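You operate a simulated robot arm through the tools that you are given. There is no shell and no other tool.

Carry out the task below with a simulated robot arm. There is one attempt and no reset: what you move stays moved.

JOB
Put things in order on the top of the service table. At the end: the swab bundle stands where the brown lens module stood; the brown lens module stands on top of the green test weight; the blue pen cap stands where the swab bundle stood; the blue cooling pack from the top of the service table is in the wire basket; whatever was shut is shut again. Leave all else as you found it, and nothing knocked over.

The check looks at the end state, three seconds after you hand in, the way a careful person would. Anything else that was tipped, shoved, dropped, spilled or broken makes it a failure. Lids that push on must go on centred and level and be pressed home; caps that screw on are set level and turned clockwise until they are tight.

ROBOT AND FRAMES
A 6-joint arm with a two-finger parallel gripper, fixed in place. Base frame: the origin is at the foot of the arm, x ahead of it, y to its left, z up; the work surface is at about z = 0. Lengths are in m, angles in degrees, forces in N, time in s.
With the tool pointing down near the work surface it reaches from about 0.18 to 0.46 m from the base axis. Its first joint turns from -70.0 to 70.0 degrees. Payload 1.9 kg.
The TCP is the grasp point between the finger pads, 0.023 m short of the fingertips. In the tool frame z runs along the fingers and y along their closing line. The gripper opens to 0.094 m. The fingers are 0.038 m wide and 0.01 m thick; the gripper's body (0.054 by 0.096 m) begins 0.039 m behind the TCP.
Orientation is that of the tool frame in the base frame, as a unit quaternion [x, y, z, w]. With the fingers straight down and closing along the base's y, the tool's x points along the base's -x, its y along +y and its z along -z.

CONTROLS
- The arm moves only by the tool step_arm. Its argument "targets" is a list of rows, each a list of 6 numbers: the shift along the base's x, y, z in m, then the turn, a rotation vector about the base's x, y, z in degrees. In form: [[x, y, z, rx, ry, rz], ...]. A call has 1 to 20 rows; each row is the pose to reach, as a shift and turn from the pose commanded when the call began. "hand" is the closure in counts, from 0 (fully open) to 255 (shut), set as the call begins (left out, the last holds). A row lasts 0.2 s, in which the tool goes at most 0.05 m and 8.6 degrees; a call with a longer step from one row to the next is refused whole, and so is a gripper value outside its range. A pose out of reach is approached as far as the arm can. The call stops where the force on the tool passes 40 N (or 10 N more than at its start, if that is more) or the arm is blocked; 0.2 s more then pass. The fingers move at their own pace (about 0.108 m/s each) and stop on an object; they squeeze with about 39 N. The grip force told is the motor's: it shows also when the fingers shut on nothing. Time passes only in rows, and 0.2 s behind the last, so rows that repeat a pose let the fingers close. It gives the time, the measured TCP pose, the force on the tool (base axes), the opening and the grip force at its end, in the units of the frame above (readings bear some noise), with the torque about the TCP (base axes, N m) and any sound that the robot's microphone picked up, and new pictures: "show" is both (left out), scene, wrist or none.
- Cameras (640 x 400 px; columns grow to the right, rows downward): "scene" is fixed at [0.0663, 0.321, 0.4305]; the picture's right is [-0.67, -0.74, 0.00], its down [-0.38, 0.35, -0.86] and it looks along [0.63, -0.57, -0.52] (base axes); focal length 214 px, centre (320, 200). "wrist" rides on the gripper at [0.086, 0.016, -0.075] in the tool frame; the picture's right is [-0.18, 0.98, 0.00], its down [-0.58, -0.11, -0.81] and it looks along [-0.79, -0.15, 0.59] (tool axes); focal length 243 px, centre (320, 200). There is no depth. A picture from a camera that has moved, and an enlarged one, comes with that camera's place and axes in the base frame and with its lens.
- zoom(camera, box): a new picture of the part [left, top, right, bottom] of that camera's present view, enlarged. No time passes.
- job_done(): hands the job in; it is judged then, once.

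Nothing tells you positions but the pictures and the camera data. Unless the task says otherwise, let go and move clear before handing in.

The tools are called after ">>>" as name(argument=value, ...) on one line, values as JSON. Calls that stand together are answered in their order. step_arm: Moves the arm, as the interface text tells. Its arguments: {"type":"object","properties":{"targets":{"type":"array","items":{"type":"array","items":{"type":"number"}}},"hand":{"type":"number"},"show":{"type":"string","enum":["both","scene","wrist","none"]}},"required":["targets"]} The other tools are called the same way: zoom (camera, box) takes an enlarged picture of a part of a camera's view; job_done () hands the job in.

At the start:

```text
time_s: 0.0
tool_pos: [0.2581, 0.0993, 0.358]
orientation: [0.0, 1.0, 0.001, -0.001]
force: [0.7, 0.2, 0.1]
torque: [0.0, 0.03, -0.01]
finger_gap: 0.0939
grasp_force: 0.1
```

scene: 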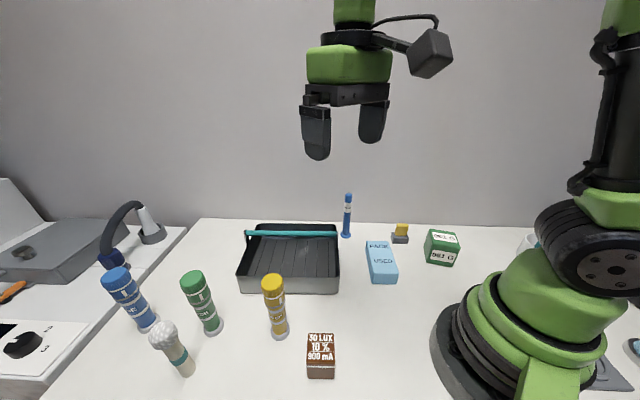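
wrist: 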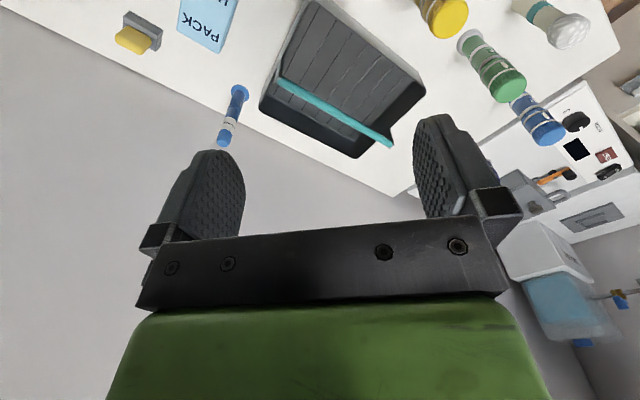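

I see a white service table with a wire basket or tray (with a teal rod across it), a blue cooling pack, green cube, brown cube, swab bundle, blue, green and yellow tubes and a thin blue pen-like item. I'll zoom in first to identify things before moving.

>>> zoom(camera="scene", box=[220, 180, 480, 340])

>>> zoom(camera="scene", box=[60, 240, 360, 400])

>>> zoom(camera="scene", box=[0, 160, 200, 400])

>>> zoom(camera="scene", box=[480, 200, 640, 400])

>>> zoom(camera="wrist", box=[400, 0, 640, 400])

```text
2.46 times, centred on (350, 260) of scene
camera zoom: at [0.0663, 0.321, 0.4305], right [-0.67, -0.74, 0.0], down [-0.38, 0.35, -0.86], along [0.63, -0.57, -0.52], focal length 528 px, centre (246, 52)
```

zoom: 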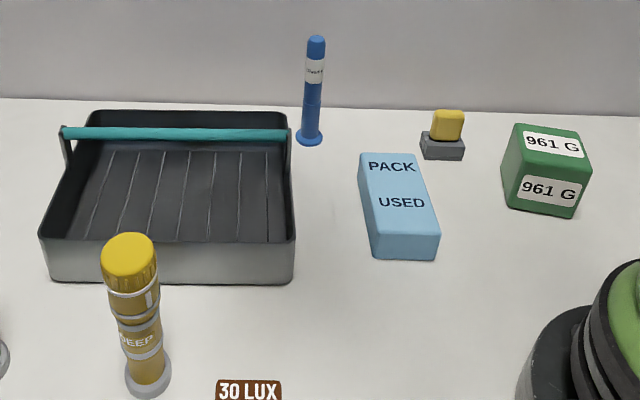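

```text
2.13 times, centred on (210, 320) of scene
camera zoom: at [0.0663, 0.321, 0.4305], right [-0.67, -0.74, 0.0], down [-0.38, 0.35, -0.86], along [0.63, -0.57, -0.52], focal length 458 px, centre (555, -56)
```

zoom: 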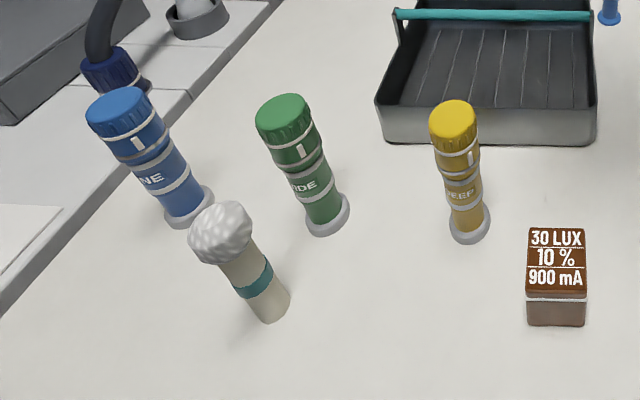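

```text
1.67 times, centred on (100, 280) of scene
camera zoom: at [0.0663, 0.321, 0.4305], right [-0.67, -0.74, 0.0], down [-0.38, 0.35, -0.86], along [0.63, -0.57, -0.52], focal length 358 px, centre (687, 67)
```

zoom: 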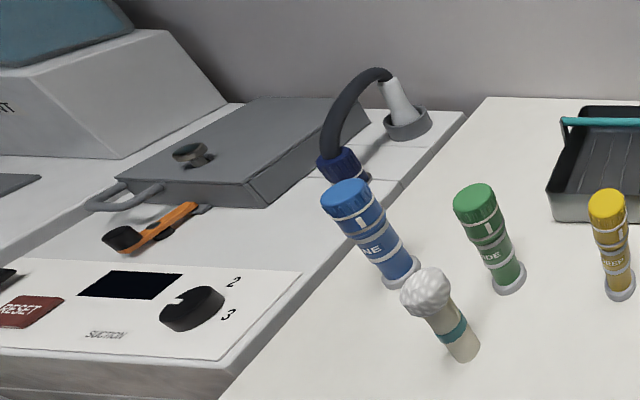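

```text
2.00 times, centred on (560, 300) of scene
camera zoom: at [0.0663, 0.321, 0.4305], right [-0.67, -0.74, 0.0], down [-0.38, 0.35, -0.86], along [0.63, -0.57, -0.52], focal length 429 px, centre (-160, 0)
```

zoom: 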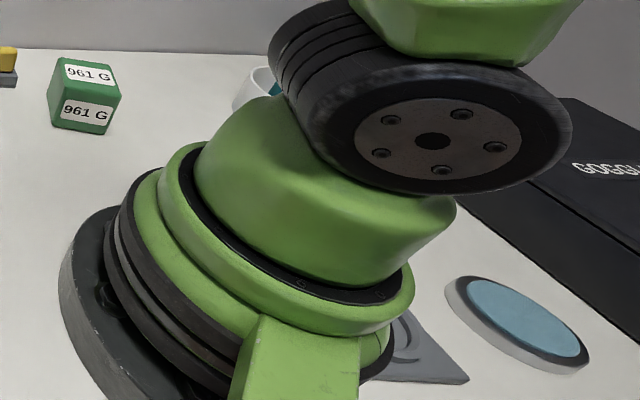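

```text
1.00 times, centred on (520, 200) of wrist (not enlarged: the box is as wide or as high as the picture)
camera zoom: at [0.1707, 0.1148, 0.4315], right [0.18, 0.98, 0.0], down [0.58, -0.11, 0.81], along [0.79, -0.15, -0.59], focal length 243 px, centre (120, 200)
```

zoom: 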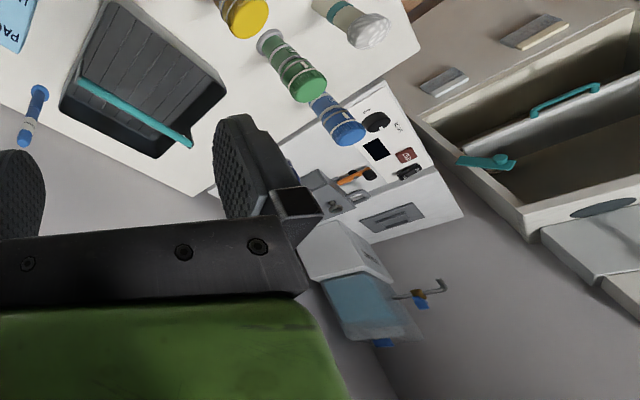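

I'll look closer at the candidates for the pen cap, the basket and the round thing behind the arm before deciding.

>>> zoom(camera="scene", box=[315, 185, 379, 245])

>>> zoom(camera="scene", box=[225, 210, 355, 300])

>>> zoom(camera="wrist", box=[90, 0, 290, 160])

>>> zoom(camera="scene", box=[290, 320, 350, 390])

>>> zoom(camera="wrist", box=[260, 0, 640, 200])

```text
6.67 times, centred on (347, 215) of scene
camera zoom: at [0.0663, 0.321, 0.4305], right [-0.67, -0.74, 0.0], down [-0.38, 0.35, -0.86], along [0.63, -0.57, -0.52], focal length 1430 px, centre (140, 100)
```

zoom: 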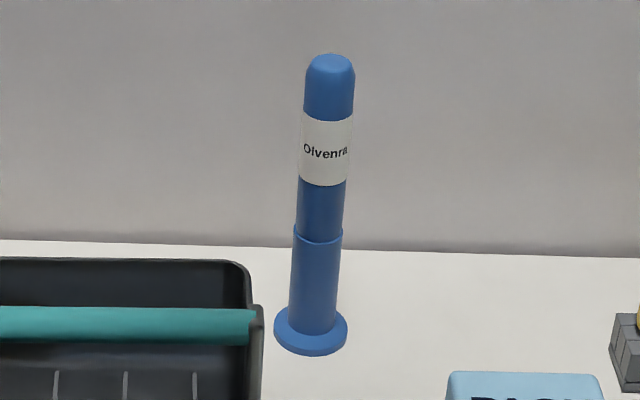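

```text
4.44 times, centred on (290, 255) of scene
camera zoom: at [0.0663, 0.321, 0.4305], right [-0.67, -0.74, 0.0], down [-0.38, 0.35, -0.86], along [0.63, -0.57, -0.52], focal length 953 px, centre (453, -44)
```

zoom: 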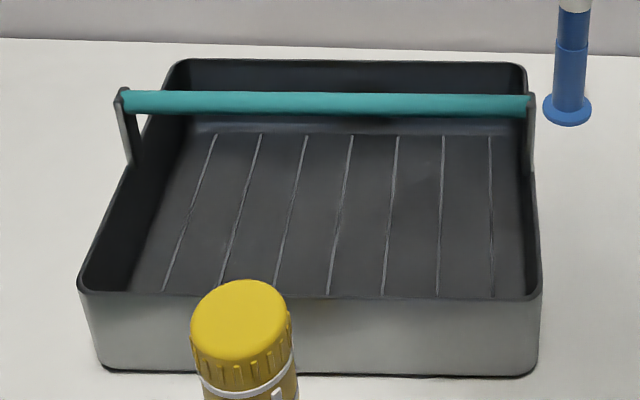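

```text
2.50 times, centred on (190, 80) of wrist
camera zoom: at [0.1707, 0.1148, 0.4315], right [0.18, 0.98, 0.0], down [0.58, -0.11, 0.81], along [0.79, -0.15, -0.59], focal length 606 px, centre (645, 500)
```

zoom: 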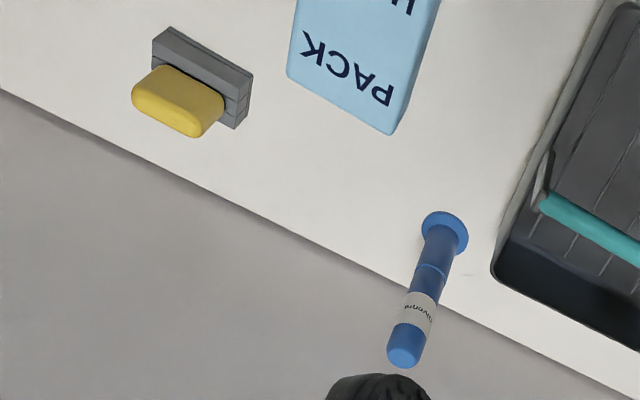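

```text
5.71 times, centred on (320, 355) of scene
camera zoom: at [0.0663, 0.321, 0.4305], right [-0.67, -0.74, 0.0], down [-0.38, 0.35, -0.86], along [0.63, -0.57, -0.52], focal length 1226 px, centre (320, -686)
```

zoom: 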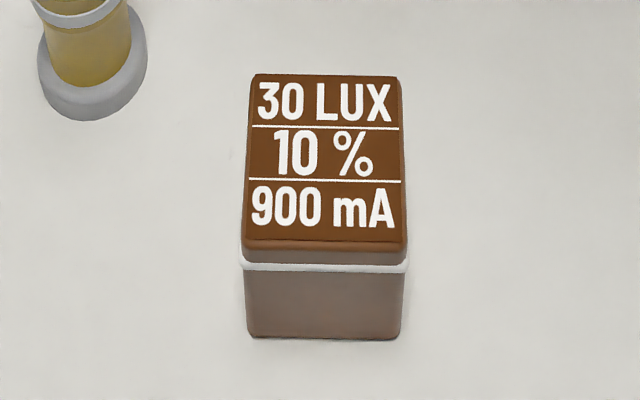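

```text
1.68 times, centred on (450, 100) of wrist
camera zoom: at [0.1707, 0.1148, 0.4315], right [0.18, 0.98, 0.0], down [0.58, -0.11, 0.81], along [0.79, -0.15, -0.59], focal length 409 px, centre (101, 368)
```

zoom: 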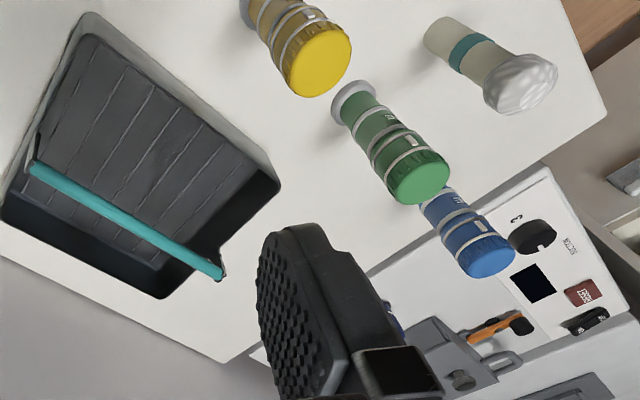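

The blue pack (PACK USED) sits near (0.245, -0.05), the handled tray near (0.40, 0.11), the brown module near (0.19, 0.21), the swab bundle near (0.33, 0.38) and the green weight near (0.15, -0.19). I'll swing the arm high over to the right to look at the hidden part of the table.

>>> step_arm(targets=[[0.0116, -0.038, 0, 0, 0, -8.25], [0.0176, -0.0774, 0, 0, 0, -16.5], [0.0179, -0.1171, 0, 0, 0, -24.75], [0.0125, -0.1566, 0, 0, 0, -33], [0.0015, -0.1948, 0, 0, 0, -41.25], [-0.0149, -0.2311, 0, 0, 0, -49.5], [-0.0363, -0.2646, 0, 0, 0, -57.75], [-0.0623, -0.2947, 0, 0, 0, -66]], hand=0, show="both")

```text
time_s: 1.8
tool_pos: [0.1954, -0.1972, 0.357]
orientation: [0.545, 0.838, 0.0, 0.0]
force: [0.0, -0.2, -0.1]
torque: [-0.02, -0.01, -0.03]
finger_gap: 0.0942
grasp_force: 0.0
camera wrist: at [0.1748, -0.1118, 0.4314], right [0.97, 0.23, 0.0], down [0.13, -0.58, 0.81], along [0.19, -0.78, -0.59], focal length 243 px, centre (320, 200)
```

scene: 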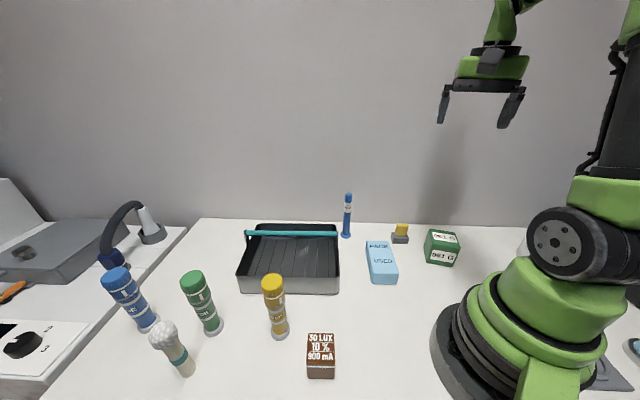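
wrist: 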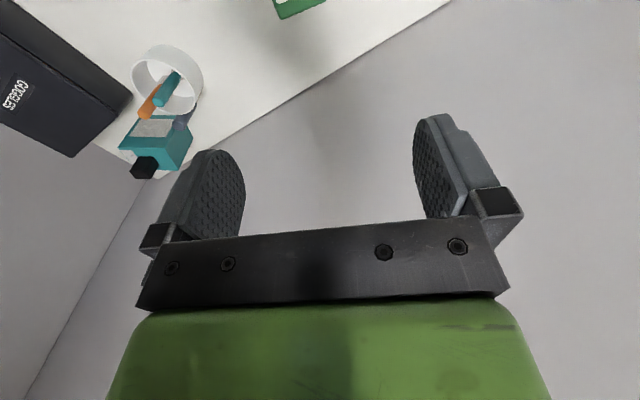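

On the far right is a box marked GOGGLES, a teal device and a clear round vessel with something inside. I'll zoom in.

>>> zoom(camera="wrist", box=[90, 30, 230, 190])

>>> zoom(camera="scene", box=[380, 210, 480, 280])

>>> zoom(camera="scene", box=[500, 210, 640, 400])

```text
2.50 times, centred on (160, 110) of wrist
camera zoom: at [0.1748, -0.1118, 0.4314], right [0.97, 0.23, 0.0], down [0.13, -0.58, 0.81], along [0.19, -0.78, -0.59], focal length 606 px, centre (720, 425)
```

zoom: 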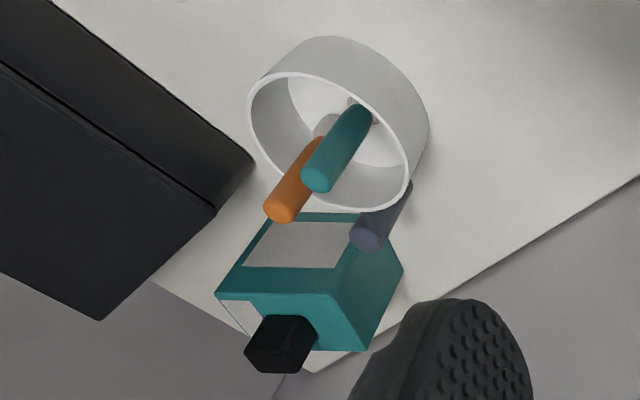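

```text
5.71 times, centred on (430, 245) of scene
camera zoom: at [0.0663, 0.321, 0.4305], right [-0.67, -0.74, 0.0], down [-0.38, 0.35, -0.86], along [0.63, -0.57, -0.52], focal length 1226 px, centre (-309, -57)
```

zoom: 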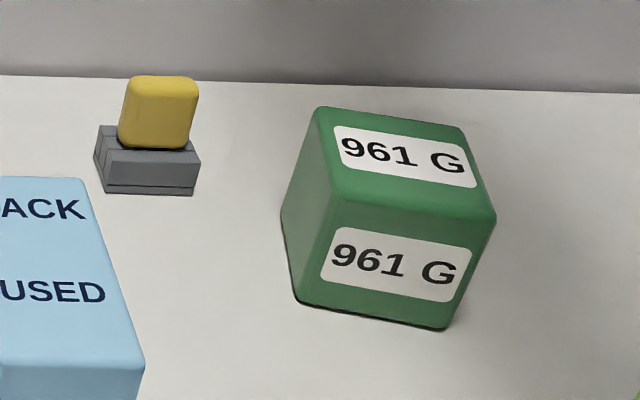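

```text
2.11 times, centred on (570, 305) of scene
camera zoom: at [0.0663, 0.321, 0.4305], right [-0.67, -0.74, 0.0], down [-0.38, 0.35, -0.86], along [0.63, -0.57, -0.52], focal length 452 px, centre (-206, -21)
```

zoom: 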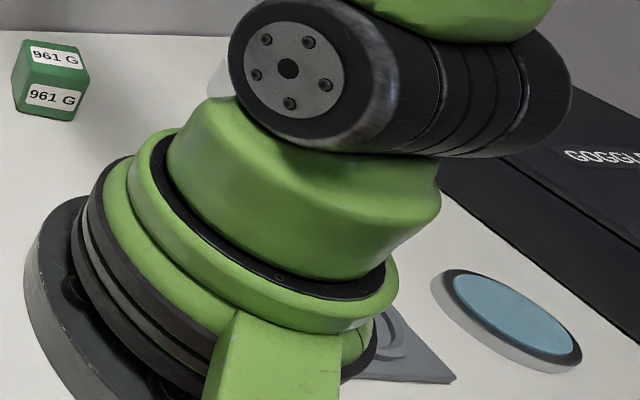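

The round vessel just holds pens; I still need a close view of the tall blue "Olvenra" item to tell what the pen cap is. I'll bring the wrist camera closer to it.

>>> step_arm(targets=[[0.0068, 0.0184, -0.017, 0, 0, 8.25], [0.0136, 0.0368, -0.034, 0, 0, 16.5], [0.0205, 0.0552, -0.051, 0, 0, 24.75], [0.0273, 0.0736, -0.068, 0, 0, 33], [0.0341, 0.092, -0.085, 0, 0, 41.25], [0.041, 0.1104, -0.103, 0, 0, 49.5], [0.0478, 0.1288, -0.12, 0, 0, 57.75], [0.0546, 0.1472, -0.137, 0, 0, 66]], show="both")

```text
time_s: 3.6
tool_pos: [0.2485, -0.0486, 0.2217]
orientation: [0.0, 1.0, 0.001, 0.0]
force: [-0.1, -0.5, 0.3]
torque: [0.0, 0.01, 0.0]
finger_gap: 0.0937
grasp_force: 0.1
camera wrist: at [0.1614, -0.0325, 0.2953], right [0.18, 0.98, 0.0], down [0.58, -0.11, 0.81], along [0.79, -0.15, -0.59], focal length 243 px, centre (320, 200)
```

scene: 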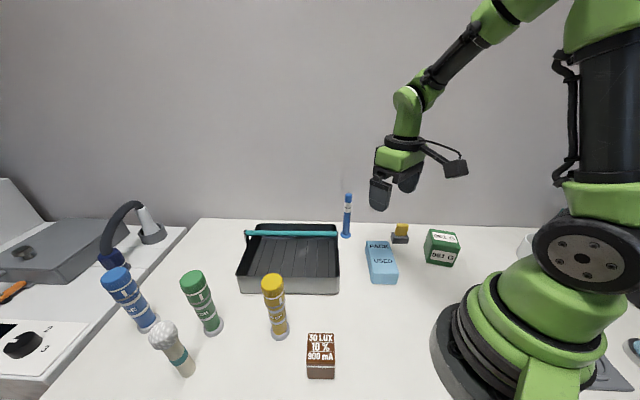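
wrist: 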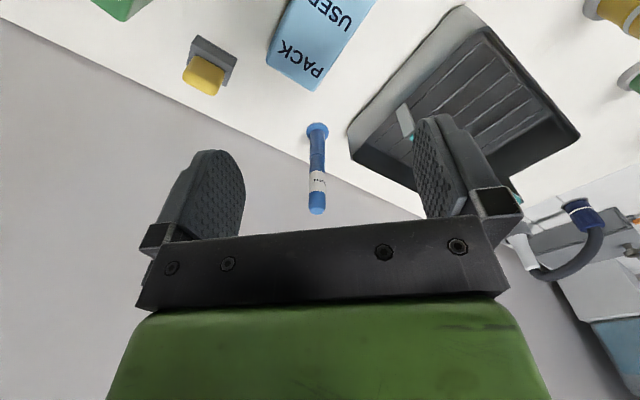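

>>> zoom(camera="wrist", box=[270, 110, 370, 225])

>>> zoom(camera="wrist", box=[170, 20, 330, 120])

>>> zoom(camera="wrist", box=[340, 0, 640, 200])

```text
3.48 times, centred on (320, 168) of wrist
camera zoom: at [0.1614, -0.0325, 0.2953], right [0.18, 0.98, 0.0], down [0.58, -0.11, 0.81], along [0.79, -0.15, -0.59], focal length 844 px, centre (320, 313)
```

zoom: 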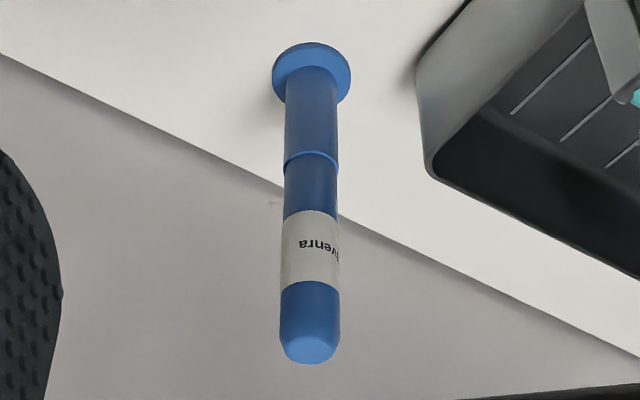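

```text
4.00 times, centred on (250, 70) of wrist
camera zoom: at [0.1614, -0.0325, 0.2953], right [0.18, 0.98, 0.0], down [0.58, -0.11, 0.81], along [0.79, -0.15, -0.59], focal length 970 px, centre (600, 720)
```

zoom: 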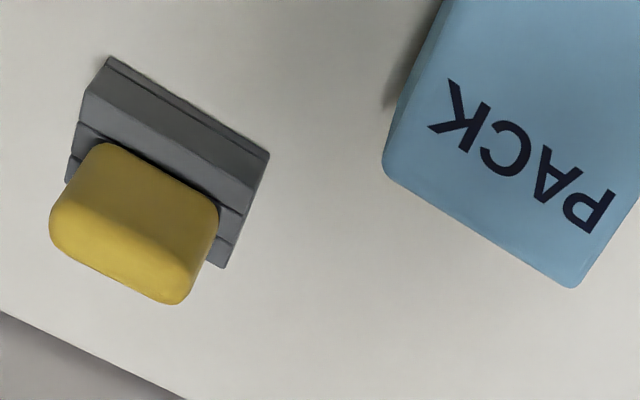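

```text
2.00 times, centred on (490, 100) of wrist
camera zoom: at [0.1614, -0.0325, 0.2953], right [0.18, 0.98, 0.0], down [0.58, -0.11, 0.81], along [0.79, -0.15, -0.59], focal length 485 px, centre (-20, 400)
```

zoom: 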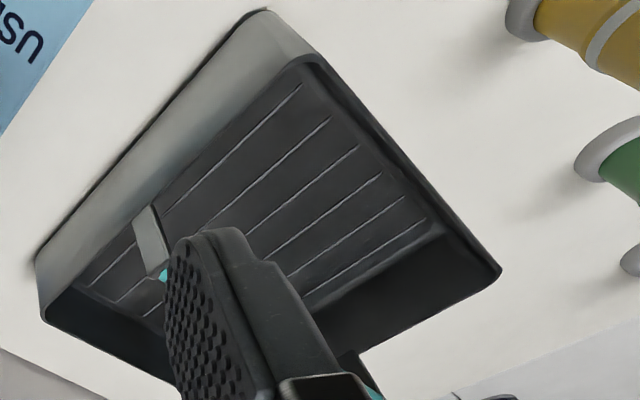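

The tall blue item is one slim flanged piece with a brand label, nothing else on the table fits "blue pen cap", so I treat it as that. Next I move over the brown lens module at about (0.19, 0.206) to measure it with the wrist camera.

>>> step_arm(targets=[[0.0082, 0.036, 0, 0, 0, 6.7], [0.0113, 0.0736, 0, 0, 0, 13.4], [0.0089, 0.1118, 0, 0, 0, 20.1], [0.0007, 0.1498, 0, 0, 0, 26.8], [-0.013, 0.1867, 0, 0, 0, 33.5], [-0.0323, 0.2218, 0, 0, 0, 40.3], [-0.0572, 0.2544, 0, 0, 0, 47]], show="both")

```text
time_s: 5.2
tool_pos: [0.1927, 0.2061, 0.2187]
orientation: [-0.4, 0.917, 0.001, 0.0]
force: [-0.5, -0.5, 0.8]
torque: [0.03, 0.01, -0.02]
finger_gap: 0.0937
grasp_force: 0.1
camera wrist: at [0.1219, 0.1525, 0.2924], right [-0.6, 0.8, 0.0], down [0.48, 0.35, 0.81], along [0.65, 0.48, -0.59], focal length 243 px, centre (320, 200)
```

scene: 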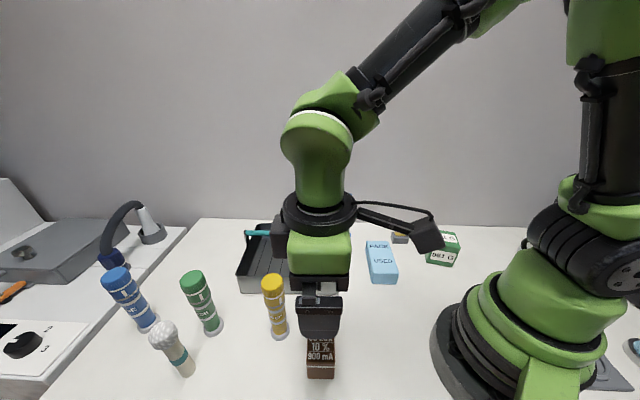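
wrist: 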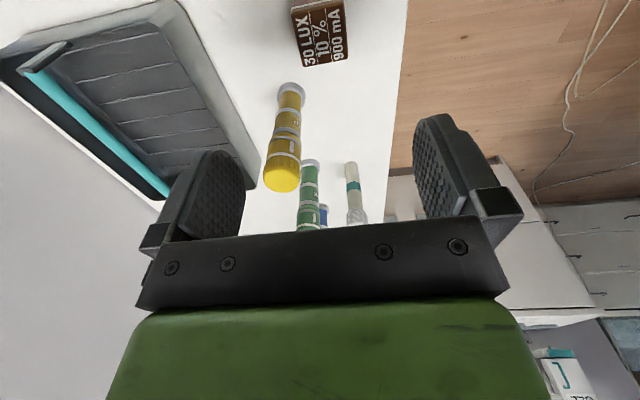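

The brown module is visible at the top of the wrist view; I zoom to measure it, the swab bundle and the bottles.

>>> zoom(camera="wrist", box=[270, 0, 370, 80])

>>> zoom(camera="wrist", box=[250, 70, 420, 240])

```text
5.00 times, centred on (320, 40) of wrist
camera zoom: at [0.1219, 0.1525, 0.2924], right [-0.6, 0.8, 0.0], down [0.48, 0.35, 0.81], along [0.65, 0.48, -0.59], focal length 1213 px, centre (320, 1000)
```

zoom: 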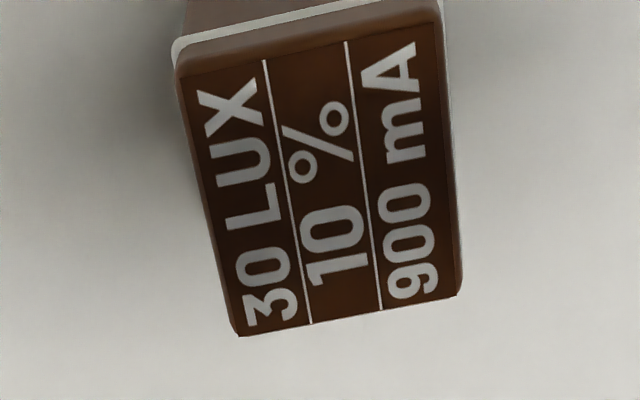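

```text
2.35 times, centred on (335, 155) of wrist
camera zoom: at [0.1219, 0.1525, 0.2924], right [-0.6, 0.8, 0.0], down [0.48, 0.35, 0.81], along [0.65, 0.48, -0.59], focal length 571 px, centre (285, 306)
```

zoom: 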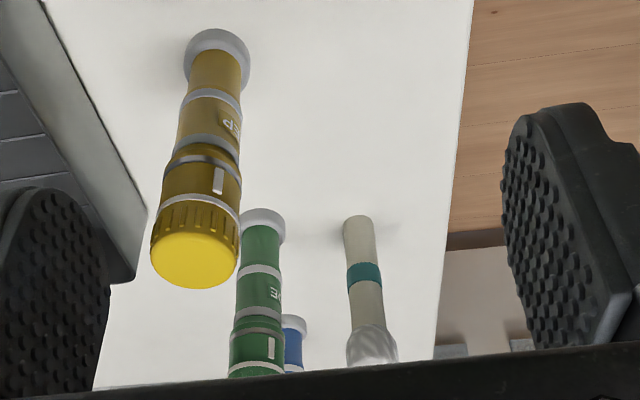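

Measurements put the brown module (about 42 mm square, 57 mm tall) centred at (0.190, 0.205), edges about 46°. I'll descend around it.

>>> step_arm(targets=[[-0.003, -0.001, -0.04, 0, 0, -0.7], [-0.003, -0.001, -0.08, 0, 0, -0.7], [-0.003, -0.001, -0.12, 0, 0, -0.7], [-0.003, -0.001, -0.16, 0, 0, -0.7], [-0.003, -0.001, -0.185, 0, 0, -0.7], [-0.003, -0.001, -0.185, 0, 0, -0.7]], show="both")

```text
time_s: 6.6
tool_pos: [0.1898, 0.2057, 0.0344]
orientation: [-0.394, 0.919, 0.001, 0.001]
force: [-0.4, 0.2, 0.9]
torque: [0.0, 0.01, 0.02]
finger_gap: 0.094
grasp_force: 0.0
camera wrist: at [0.1177, 0.1536, 0.1082], right [-0.58, 0.81, 0.0], down [0.48, 0.34, 0.81], along [0.65, 0.47, -0.59], focal length 243 px, centre (320, 200)
```

scene: 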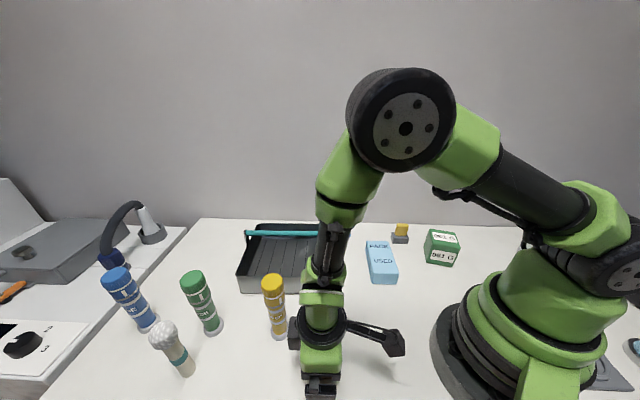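
wrist: 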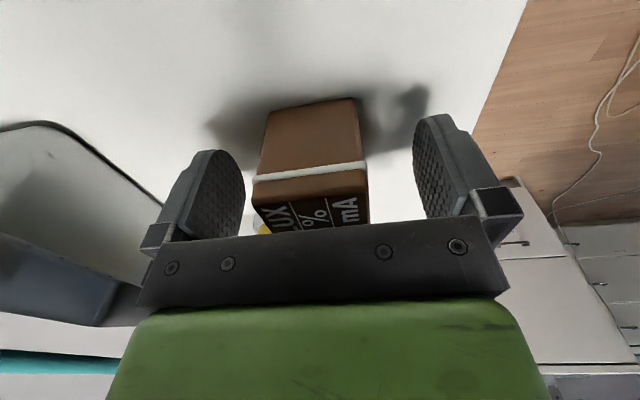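

The module sits centred between the fingers. I'll close on it.

>>> step_arm(targets=[[0, 0, 0, 0, 0, 0], [0, 0, 0, 0, 0, 0], [0, 0, 0, 0, 0, 0], [0, 0, 0, 0, 0, 0]], hand=255, show="wrist")

```text
time_s: 7.6
tool_pos: [0.1899, 0.2045, 0.0347]
orientation: [-0.393, 0.919, 0.001, 0.0]
force: [0.5, -0.6, 0.0]
torque: [0.0, -0.02, 0.0]
finger_gap: 0.0437
grasp_force: 39.1
camera wrist: at [0.1176, 0.1536, 0.1086], right [-0.58, 0.81, 0.0], down [0.48, 0.34, 0.81], along [0.65, 0.47, -0.59], focal length 243 px, centre (320, 200)
```

wrist: 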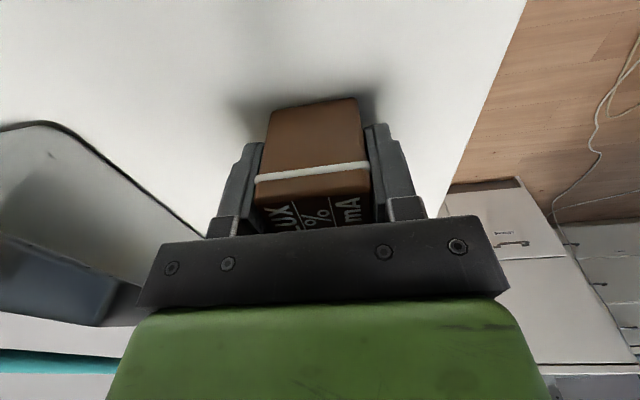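

Gripped at 44 mm. I lift straight up and swing over to just short of the green weight, where I can measure it with the wrist camera.

>>> step_arm(targets=[[0, 0, 0.02, 0, 0, 0], [0, 0, 0.06, 0, 0, 0], [0, 0, 0.105, 0, 0, 0], [0, 0, 0.15, 0, 0, 0], [0, 0, 0.195, 0, 0, 0], [0.0213, -0.0333, 0.2, 0, 0, -8.3], [0.0369, -0.0687, 0.2, 0, 0, -16.6], [0.047, -0.105, 0.2, 0, 0, -24.9], [0.0515, -0.1413, 0.2, 0, 0, -33.2], [0.0506, -0.1769, 0.2, 0, 0, -41.5], [0.0447, -0.2109, 0.2, 0, 0, -49.8], [0.0342, -0.2427, 0.2, 0, 0, -58.1], [0.0195, -0.2717, 0.2, 0, 0, -66.4], [0.0013, -0.2974, 0.2, 0, 0, -74.7], [-0.0198, -0.3192, 0.2, 0, 0, -83.0], [-0.0432, -0.3371, 0.2, 0, 0, -91.3], [-0.0681, -0.3507, 0.2, 0, 0, -99.6]], show="both")

```text
time_s: 11.2
tool_pos: [0.1228, -0.1444, 0.2338]
orientation: [0.448, 0.894, 0.001, 0.0]
force: [0.6, -0.2, 0.9]
torque: [0.04, -0.01, 0.03]
finger_gap: 0.0
grasp_force: 39.0
camera wrist: at [0.0834, -0.0658, 0.3083], right [0.9, 0.44, 0.0], down [0.26, -0.53, 0.81], along [0.35, -0.72, -0.59], focal length 243 px, centre (320, 200)
```

scene: 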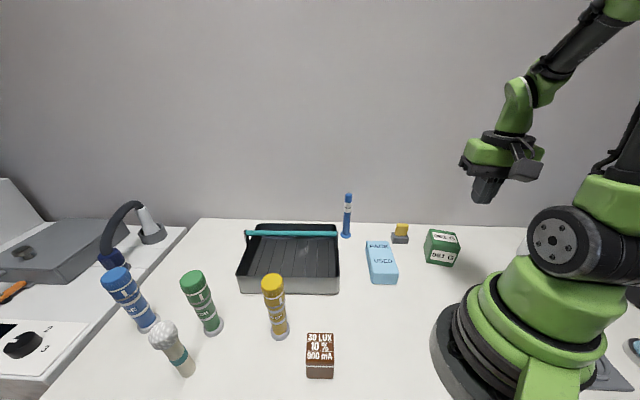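
wrist: 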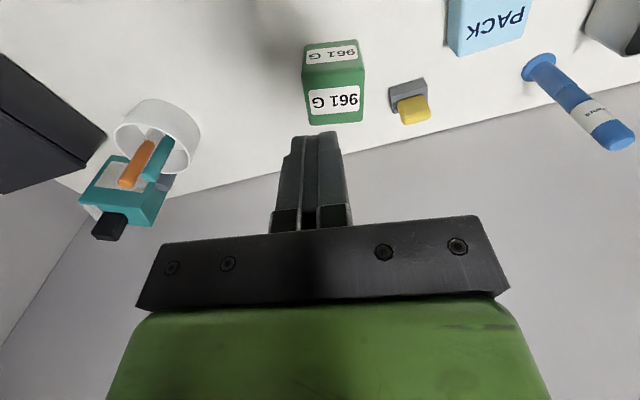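

The gripper came up empty: the brown module slipped out and still stands at its place. I'll check that it hasn't moved and measure the green weight from here.

>>> zoom(camera="scene", box=[290, 320, 350, 390])

>>> zoom(camera="wrist", box=[280, 20, 440, 140])

```text
5.71 times, centred on (320, 355) of scene
camera zoom: at [0.0663, 0.321, 0.4305], right [-0.67, -0.74, 0.0], down [-0.38, 0.35, -0.86], along [0.63, -0.57, -0.52], focal length 1226 px, centre (320, -686)
```

zoom: 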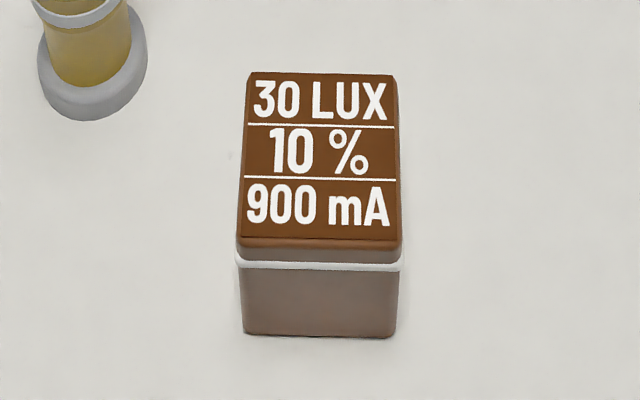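

```text
3.33 times, centred on (360, 80) of wrist
camera zoom: at [0.0834, -0.0658, 0.3083], right [0.9, 0.44, 0.0], down [0.26, -0.53, 0.81], along [0.35, -0.72, -0.59], focal length 809 px, centre (187, 600)
```

zoom: 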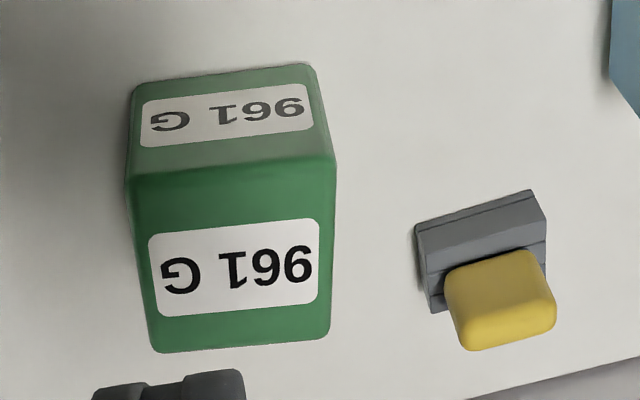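

The module only shifted about a millimetre; it's upright. The green weight measures about 62 mm, centred at (0.1645, -0.194), edges at 32°. I go back over the brown module, opened, to try again more slowly.

>>> step_arm(targets=[[0.0249, 0.0136, 0, 0, 0, 8.3], [0.0483, 0.0315, 0, 0, 0, 16.6], [0.0694, 0.0533, 0, 0, 0, 24.9], [0.0876, 0.079, 0, 0, 0, 33.2], [0.1023, 0.108, 0, 0, 0, 41.5], [0.1128, 0.1398, 0, 0, 0, 49.8], [0.1187, 0.1738, 0, 0, 0, 58.1], [0.1196, 0.2094, 0, 0, 0, 66.4], [0.1151, 0.2457, 0, 0, 0, 74.7], [0.105, 0.282, 0, 0, 0, 83], [0.0894, 0.3174, 0, 0, 0, 91.3], [0.0681, 0.3507, -0.015, 0, 0, 99.6]], hand=0, show="wrist")

>>> zoom(camera="wrist", box=[270, 0, 370, 80])

```text
time_s: 13.8
tool_pos: [0.1922, 0.2069, 0.2186]
orientation: [-0.395, 0.919, 0.001, 0.0]
force: [1.1, -0.3, 0.5]
torque: [-0.01, -0.01, 0.01]
finger_gap: 0.0938
grasp_force: 0.1
camera wrist: at [0.1199, 0.1547, 0.2932], right [-0.59, 0.81, 0.0], down [0.48, 0.35, 0.81], along [0.65, 0.47, -0.59], focal length 243 px, centre (320, 200)
```

wrist: 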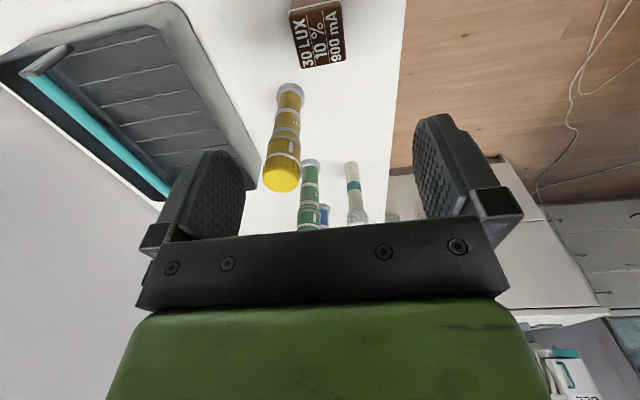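

```text
5.00 times, centred on (320, 40) of wrist
camera zoom: at [0.1199, 0.1547, 0.2932], right [-0.59, 0.81, 0.0], down [0.48, 0.35, 0.81], along [0.65, 0.47, -0.59], focal length 1213 px, centre (320, 1000)
```

zoom: 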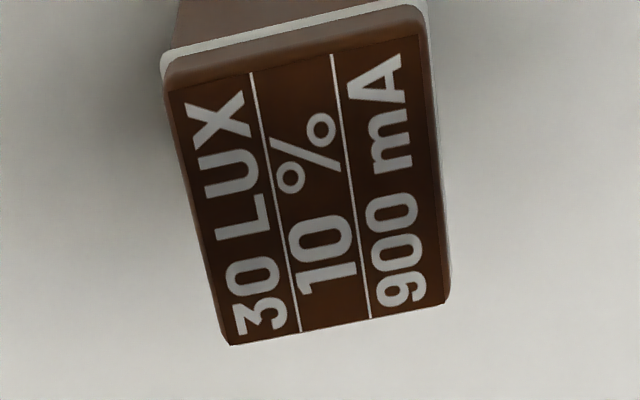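

The module is now at (0.1915, 0.2058), essentially its original place. I descend again.

>>> step_arm(targets=[[0.001, 0.0005, -0.04, 0, 0, -0.8], [0.001, 0.0005, -0.08, 0, 0, -0.8], [0.001, 0.0005, -0.12, 0, 0, -0.8], [0.001, 0.0005, -0.16, 0, 0, -0.8], [0.001, 0.0005, -0.19, 0, 0, -0.8], [0.001, 0.0005, -0.19, 0, 0, -0.8]], show="none")

>>> step_arm(targets=[[0, 0, 0, 0, 0, 0], [0, 0, 0, 0, 0, 0], [0, 0, 0, 0, 0, 0], [0, 0, 0, 0, 0, 0], [0, 0, 0, 0, 0, 0], [0, 0, 0, 0, 0, 0]], hand=255, show="both")

```text
time_s: 15.2
tool_pos: [0.19, 0.2051, 0.0317]
orientation: [-0.386, 0.922, 0.0, 0.0]
force: [0.1, 0.2, 0.0]
torque: [0.03, 0.01, 0.02]
finger_gap: 0.0939
grasp_force: 0.0
```

```text
time_s: 16.6
tool_pos: [0.189, 0.2035, 0.0323]
orientation: [-0.387, 0.922, 0.001, -0.001]
force: [0.6, 0.5, 0.6]
torque: [0.02, -0.02, 0.0]
finger_gap: 0.0438
grasp_force: 38.6
camera wrist: at [0.1168, 0.1533, 0.1054], right [-0.57, 0.82, 0.0], down [0.49, 0.34, 0.81], along [0.66, 0.46, -0.59], focal length 243 px, centre (320, 200)
```

scene: 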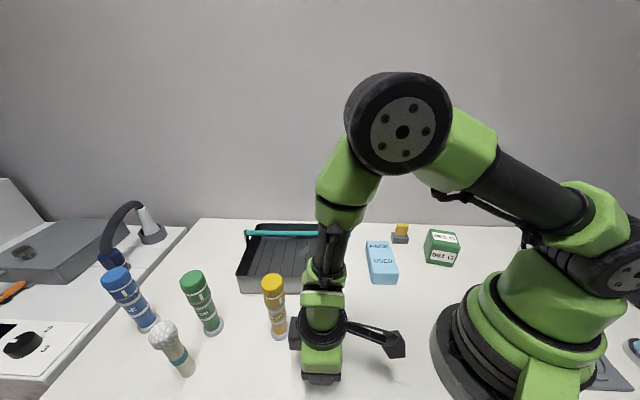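
wrist: 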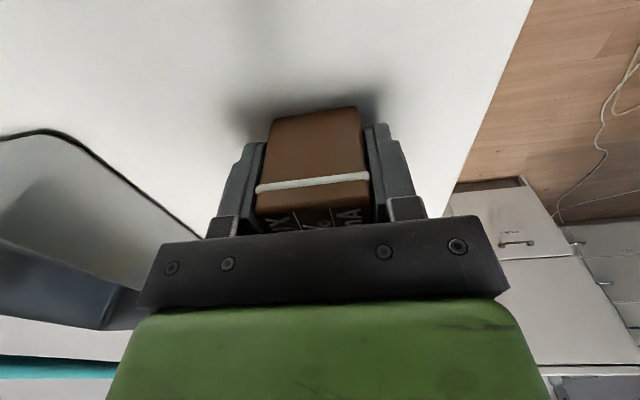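

Gripped again at 44 mm. I lift very slowly and read the load.

>>> step_arm(targets=[[0, 0, 0.001, 0, 0, 0], [0, 0, 0.002, 0, 0, 0], [0, 0, 0.004, 0, 0, 0], [0, 0, 0.006, 0, 0, 0], [0, 0, 0.008, 0, 0, 0], [0, 0, 0.01, 0, 0, 0]], show="both")

>>> zoom(camera="wrist", box=[200, 80, 440, 240])

```text
time_s: 18.0
tool_pos: [0.1906, 0.2052, 0.0407]
orientation: [-0.387, 0.922, 0.001, 0.0]
force: [0.3, -0.1, -0.9]
torque: [0.0, 0.04, -0.03]
finger_gap: 0.0435
grasp_force: 39.0
camera wrist: at [0.1182, 0.1542, 0.1145], right [-0.57, 0.82, 0.0], down [0.49, 0.34, 0.81], along [0.66, 0.46, -0.59], focal length 243 px, centre (320, 200)
```

scene: 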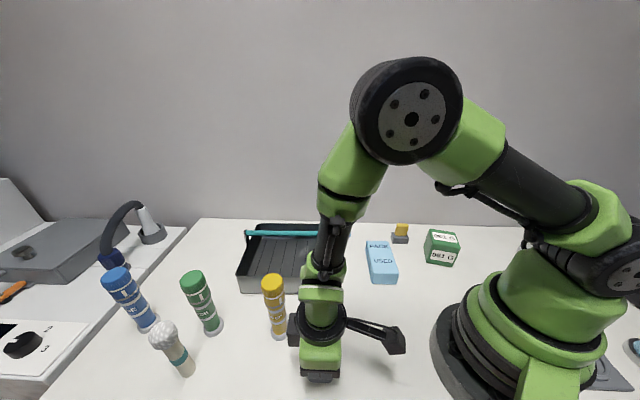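
wrist: 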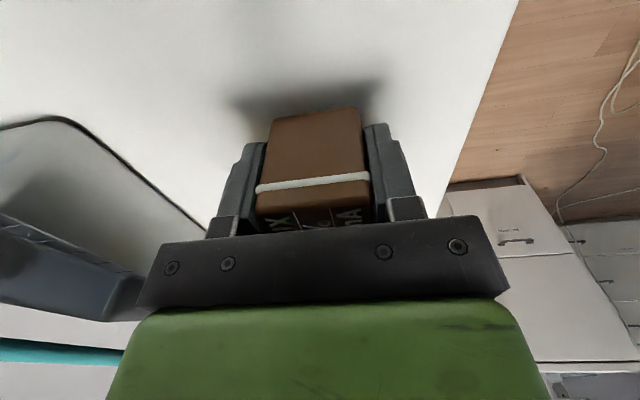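

```text
2.50 times, centred on (320, 160) of wrist
camera zoom: at [0.1182, 0.1542, 0.1145], right [-0.57, 0.82, 0.0], down [0.49, 0.34, 0.81], along [0.66, 0.46, -0.59], focal length 606 px, centre (320, 300)
```

zoom: 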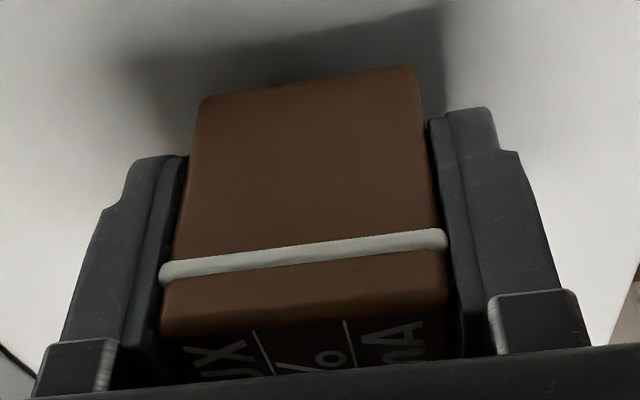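

It is lifted this time and stays in the grip at slow speed. I continue lifting gently.

>>> step_arm(targets=[[0, 0, 0.002, 0, 0, 0], [0, 0, 0.005, 0, 0, 0], [0, 0, 0.009, 0, 0, 0], [0, 0, 0.014, 0, 0, 0], [0, 0, 0.02, 0, 0, 0], [0, 0, 0.027, 0, 0, 0], [0, 0, 0.034, 0, 0, 0], [0, 0, 0.041, 0, 0, 0], [0, 0, 0.048, 0, 0, 0], [0, 0, 0.055, 0, 0, 0], [0, 0, 0.062, 0, 0, 0], [0, 0, 0.069, 0, 0, 0], [0, 0, 0.076, 0, 0, 0], [0, 0, 0.083, 0, 0, 0], [0, 0, 0.09, 0, 0, 0], [0, 0, 0.096, 0, 0, 0], [0, 0, 0.101, 0, 0, 0], [0, 0, 0.105, 0, 0, 0], [0, 0, 0.108, 0, 0, 0], [0, 0, 0.11, 0, 0, 0]], show="wrist")

```text
time_s: 22.2
tool_pos: [0.1919, 0.2052, 0.1518]
orientation: [-0.387, 0.922, 0.0, 0.0]
force: [0.7, -0.5, -2.3]
torque: [0.0, -0.01, -0.04]
finger_gap: 0.0437
grasp_force: 39.3
camera wrist: at [0.1185, 0.155, 0.2247], right [-0.57, 0.82, 0.0], down [0.49, 0.34, 0.81], along [0.66, 0.46, -0.59], focal length 243 px, centre (320, 200)
```

wrist: 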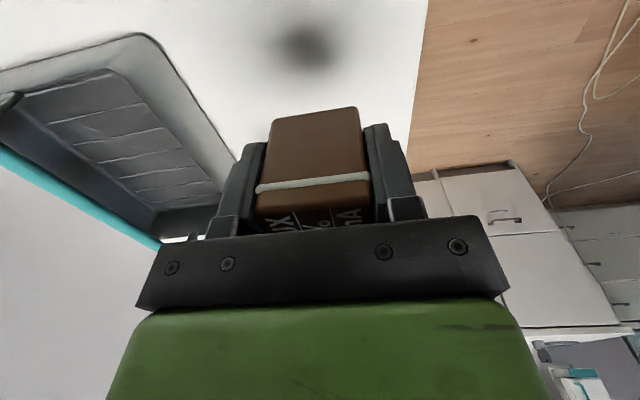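

The hold is firm. Now I swing gently toward the green weight, in two stages.

>>> step_arm(targets=[[0.0033, -0.0036, 0, 0, 0, -1.1], [0.0099, -0.0109, 0, 0, 0, -3.2], [0.0192, -0.0222, 0, 0, 0, -6.4], [0.0306, -0.038, 0, 0, 0, -10.7], [0.0432, -0.0587, 0, 0, 0, -16], [0.054, -0.0803, 0, 0, 0, -21.3], [0.0627, -0.1027, 0, 0, 0, -26.7], [0.0695, -0.1256, 0, 0, 0, -32], [0.0741, -0.1489, 0, 0, 0, -37.3], [0.0766, -0.1724, 0, 0, 0, -42.6], [0.0772, -0.1959, 0, 0, 0, -48], [0.0757, -0.2193, 0, 0, 0, -53.3], [0.073, -0.2377, 0, 0, 0, -57.6], [0.0701, -0.2514, 0, 0, 0, -60.8], [0.0679, -0.2603, 0, 0, 0, -62.9], [0.0666, -0.2648, 0, 0, 0, -64]], show="wrist")

```text
time_s: 25.6
tool_pos: [0.2581, -0.06, 0.1507]
orientation: [0.161, 0.987, 0.001, 0.0]
force: [0.6, 0.5, -1.9]
torque: [0.02, 0.01, -0.02]
finger_gap: 0.0436
grasp_force: 38.6
camera wrist: at [0.1804, -0.0177, 0.2241], right [0.49, 0.87, 0.0], down [0.52, -0.29, 0.81], along [0.7, -0.39, -0.59], focal length 243 px, centre (320, 200)
```

wrist: 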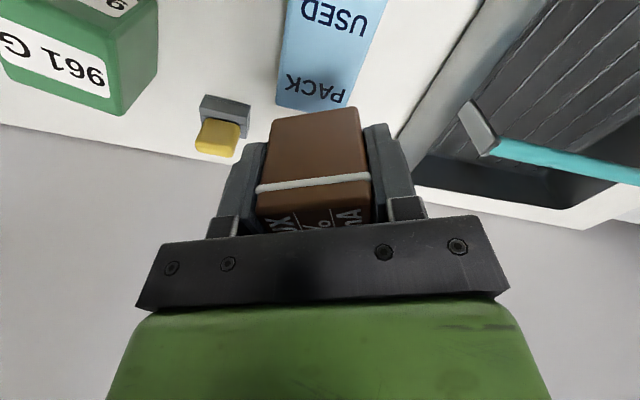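

Continuing the swing to directly above the green weight.

>>> step_arm(targets=[[-0.0013, -0.0044, 0, 0, 0, -1.1], [-0.0042, -0.0132, 0, 0, 0, -3.2], [-0.0091, -0.0261, 0, 0, 0, -6.4], [-0.0167, -0.0428, 0, 0, 0, -10.7], [-0.0277, -0.0628, 0, 0, 0, -16], [-0.0403, -0.0817, 0, 0, 0, -21.3], [-0.0545, -0.0992, 0, 0, 0, -26.7], [-0.0668, -0.1123, 0, 0, 0, -30.9], [-0.0766, -0.1215, 0, 0, 0, -34.1], [-0.0834, -0.1273, 0, 0, 0, -36.2], [-0.0903, -0.1329, 0, 0, 0, -38.4], [-0.0933, -0.1354, 0, 0, 0, -39.3], [-0.0933, -0.1354, 0, 0, 0, -39.3]], show="both")

>>> zoom(camera="scene", box=[370, 150, 510, 290])

>>> zoom(camera="wrist", box=[200, 0, 440, 240])

```text
time_s: 28.4
tool_pos: [0.1657, -0.1955, 0.1504]
orientation: [0.483, 0.876, 0.0, 0.001]
force: [-0.1, 0.4, -1.3]
torque: [0.02, 0.01, -0.01]
finger_gap: 0.0437
grasp_force: 38.8
camera wrist: at [0.1312, -0.1139, 0.2239], right [0.93, 0.37, 0.0], down [0.22, -0.55, 0.81], along [0.3, -0.75, -0.59], focal length 243 px, centre (320, 200)
```

scene: 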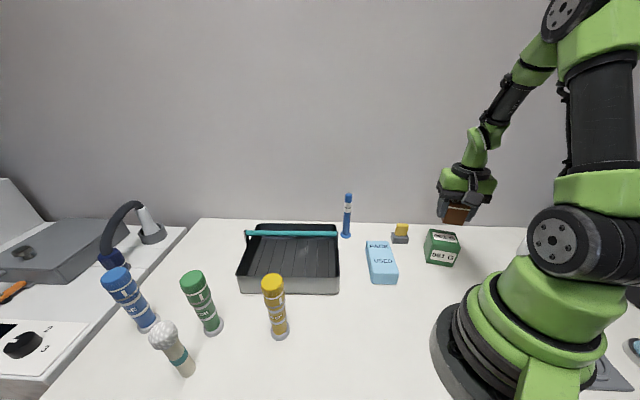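
wrist: 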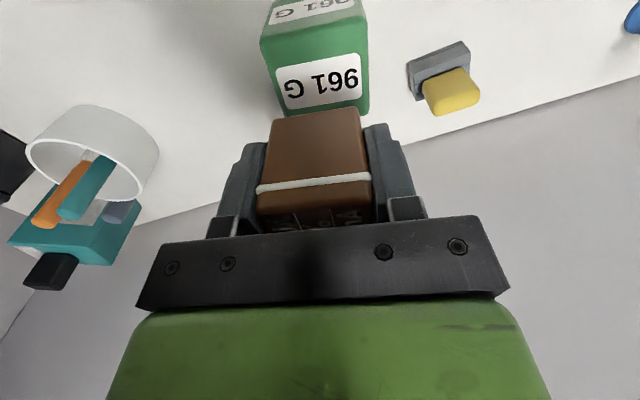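

```text
2.86 times, centred on (440, 220) of scene
camera zoom: at [0.0663, 0.321, 0.4305], right [-0.67, -0.74, 0.0], down [-0.38, 0.35, -0.86], along [0.63, -0.57, -0.52], focal length 613 px, centre (-23, 143)
```

zoom: 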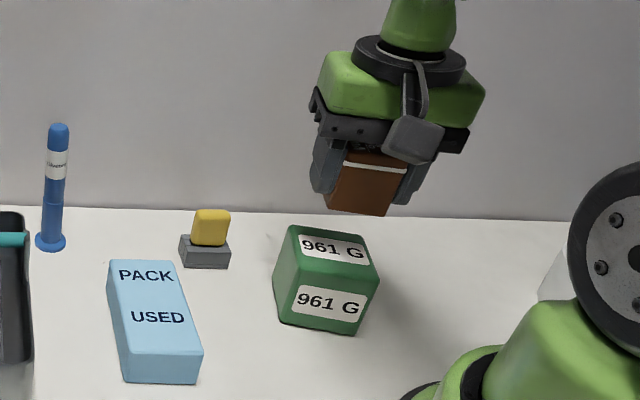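

```text
1.67 times, centred on (320, 120) of wrist
camera zoom: at [0.1312, -0.1139, 0.2239], right [0.93, 0.37, 0.0], down [0.22, -0.55, 0.81], along [0.3, -0.75, -0.59], focal length 404 px, centre (320, 333)
```

zoom: 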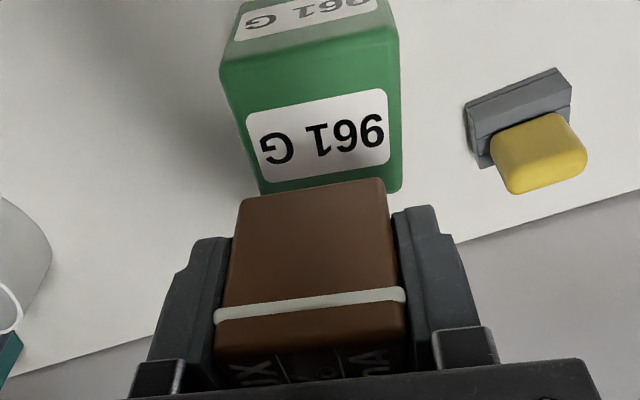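

The module is directly above the weight and aligned. I'll come down slowly to just above its top.

>>> step_arm(targets=[[-0.0002, 0.0005, -0.003, 0, 0, 0], [-0.0002, 0.0005, -0.01, 0, 0, 0], [-0.0002, 0.0005, -0.018, 0, 0, 0], [-0.0002, 0.0005, -0.027, 0, 0, 0], [-0.0002, 0.0005, -0.036, 0, 0, 0], [-0.0002, 0.0005, -0.043, 0, 0, 0], [-0.0002, 0.0005, -0.048, 0, 0, 0], [-0.0002, 0.0005, -0.051, 0, 0, 0], [-0.0002, 0.0005, -0.053, 0, 0, 0]], show="both")

>>> zoom(camera="scene", box=[400, 190, 490, 280])

```text
time_s: 30.4
tool_pos: [0.1642, -0.1949, 0.0978]
orientation: [0.482, 0.876, -0.001, 0.002]
force: [-0.6, 2.9, 36.5]
torque: [0.26, 0.27, 0.2]
finger_gap: 0.0436
grasp_force: 38.7
camera wrist: at [0.1317, -0.1131, 0.1716], right [0.93, 0.37, 0.0], down [0.22, -0.55, 0.81], along [0.3, -0.75, -0.59], focal length 243 px, centre (320, 200)
```

scene: 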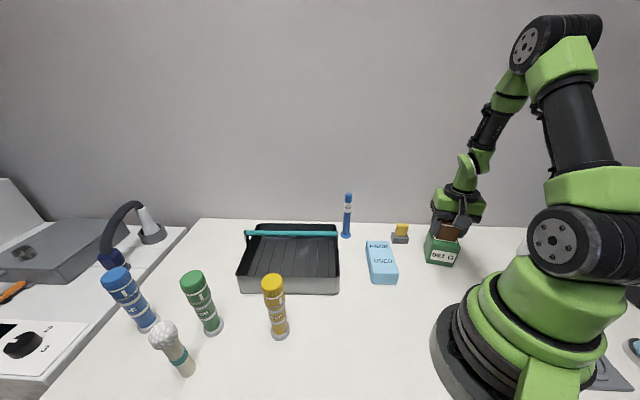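
wrist: 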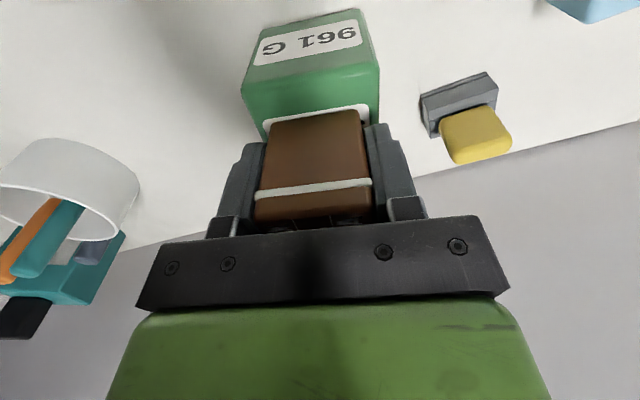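

```text
4.44 times, centred on (445, 235) of scene
camera zoom: at [0.0663, 0.3211, 0.4304], right [-0.67, -0.74, 0.0], down [-0.38, 0.35, -0.86], along [0.63, -0.57, -0.52], focal length 953 px, centre (-236, 44)
```

zoom: 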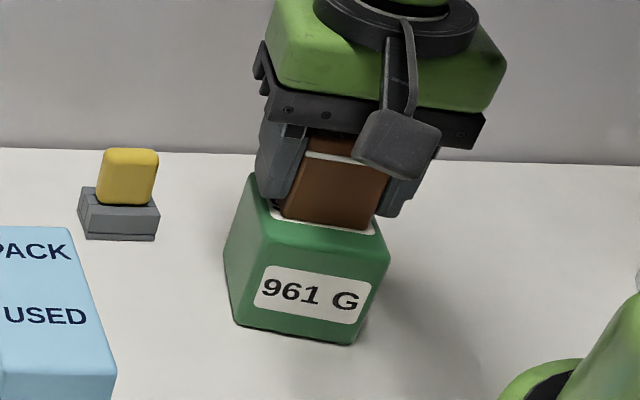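

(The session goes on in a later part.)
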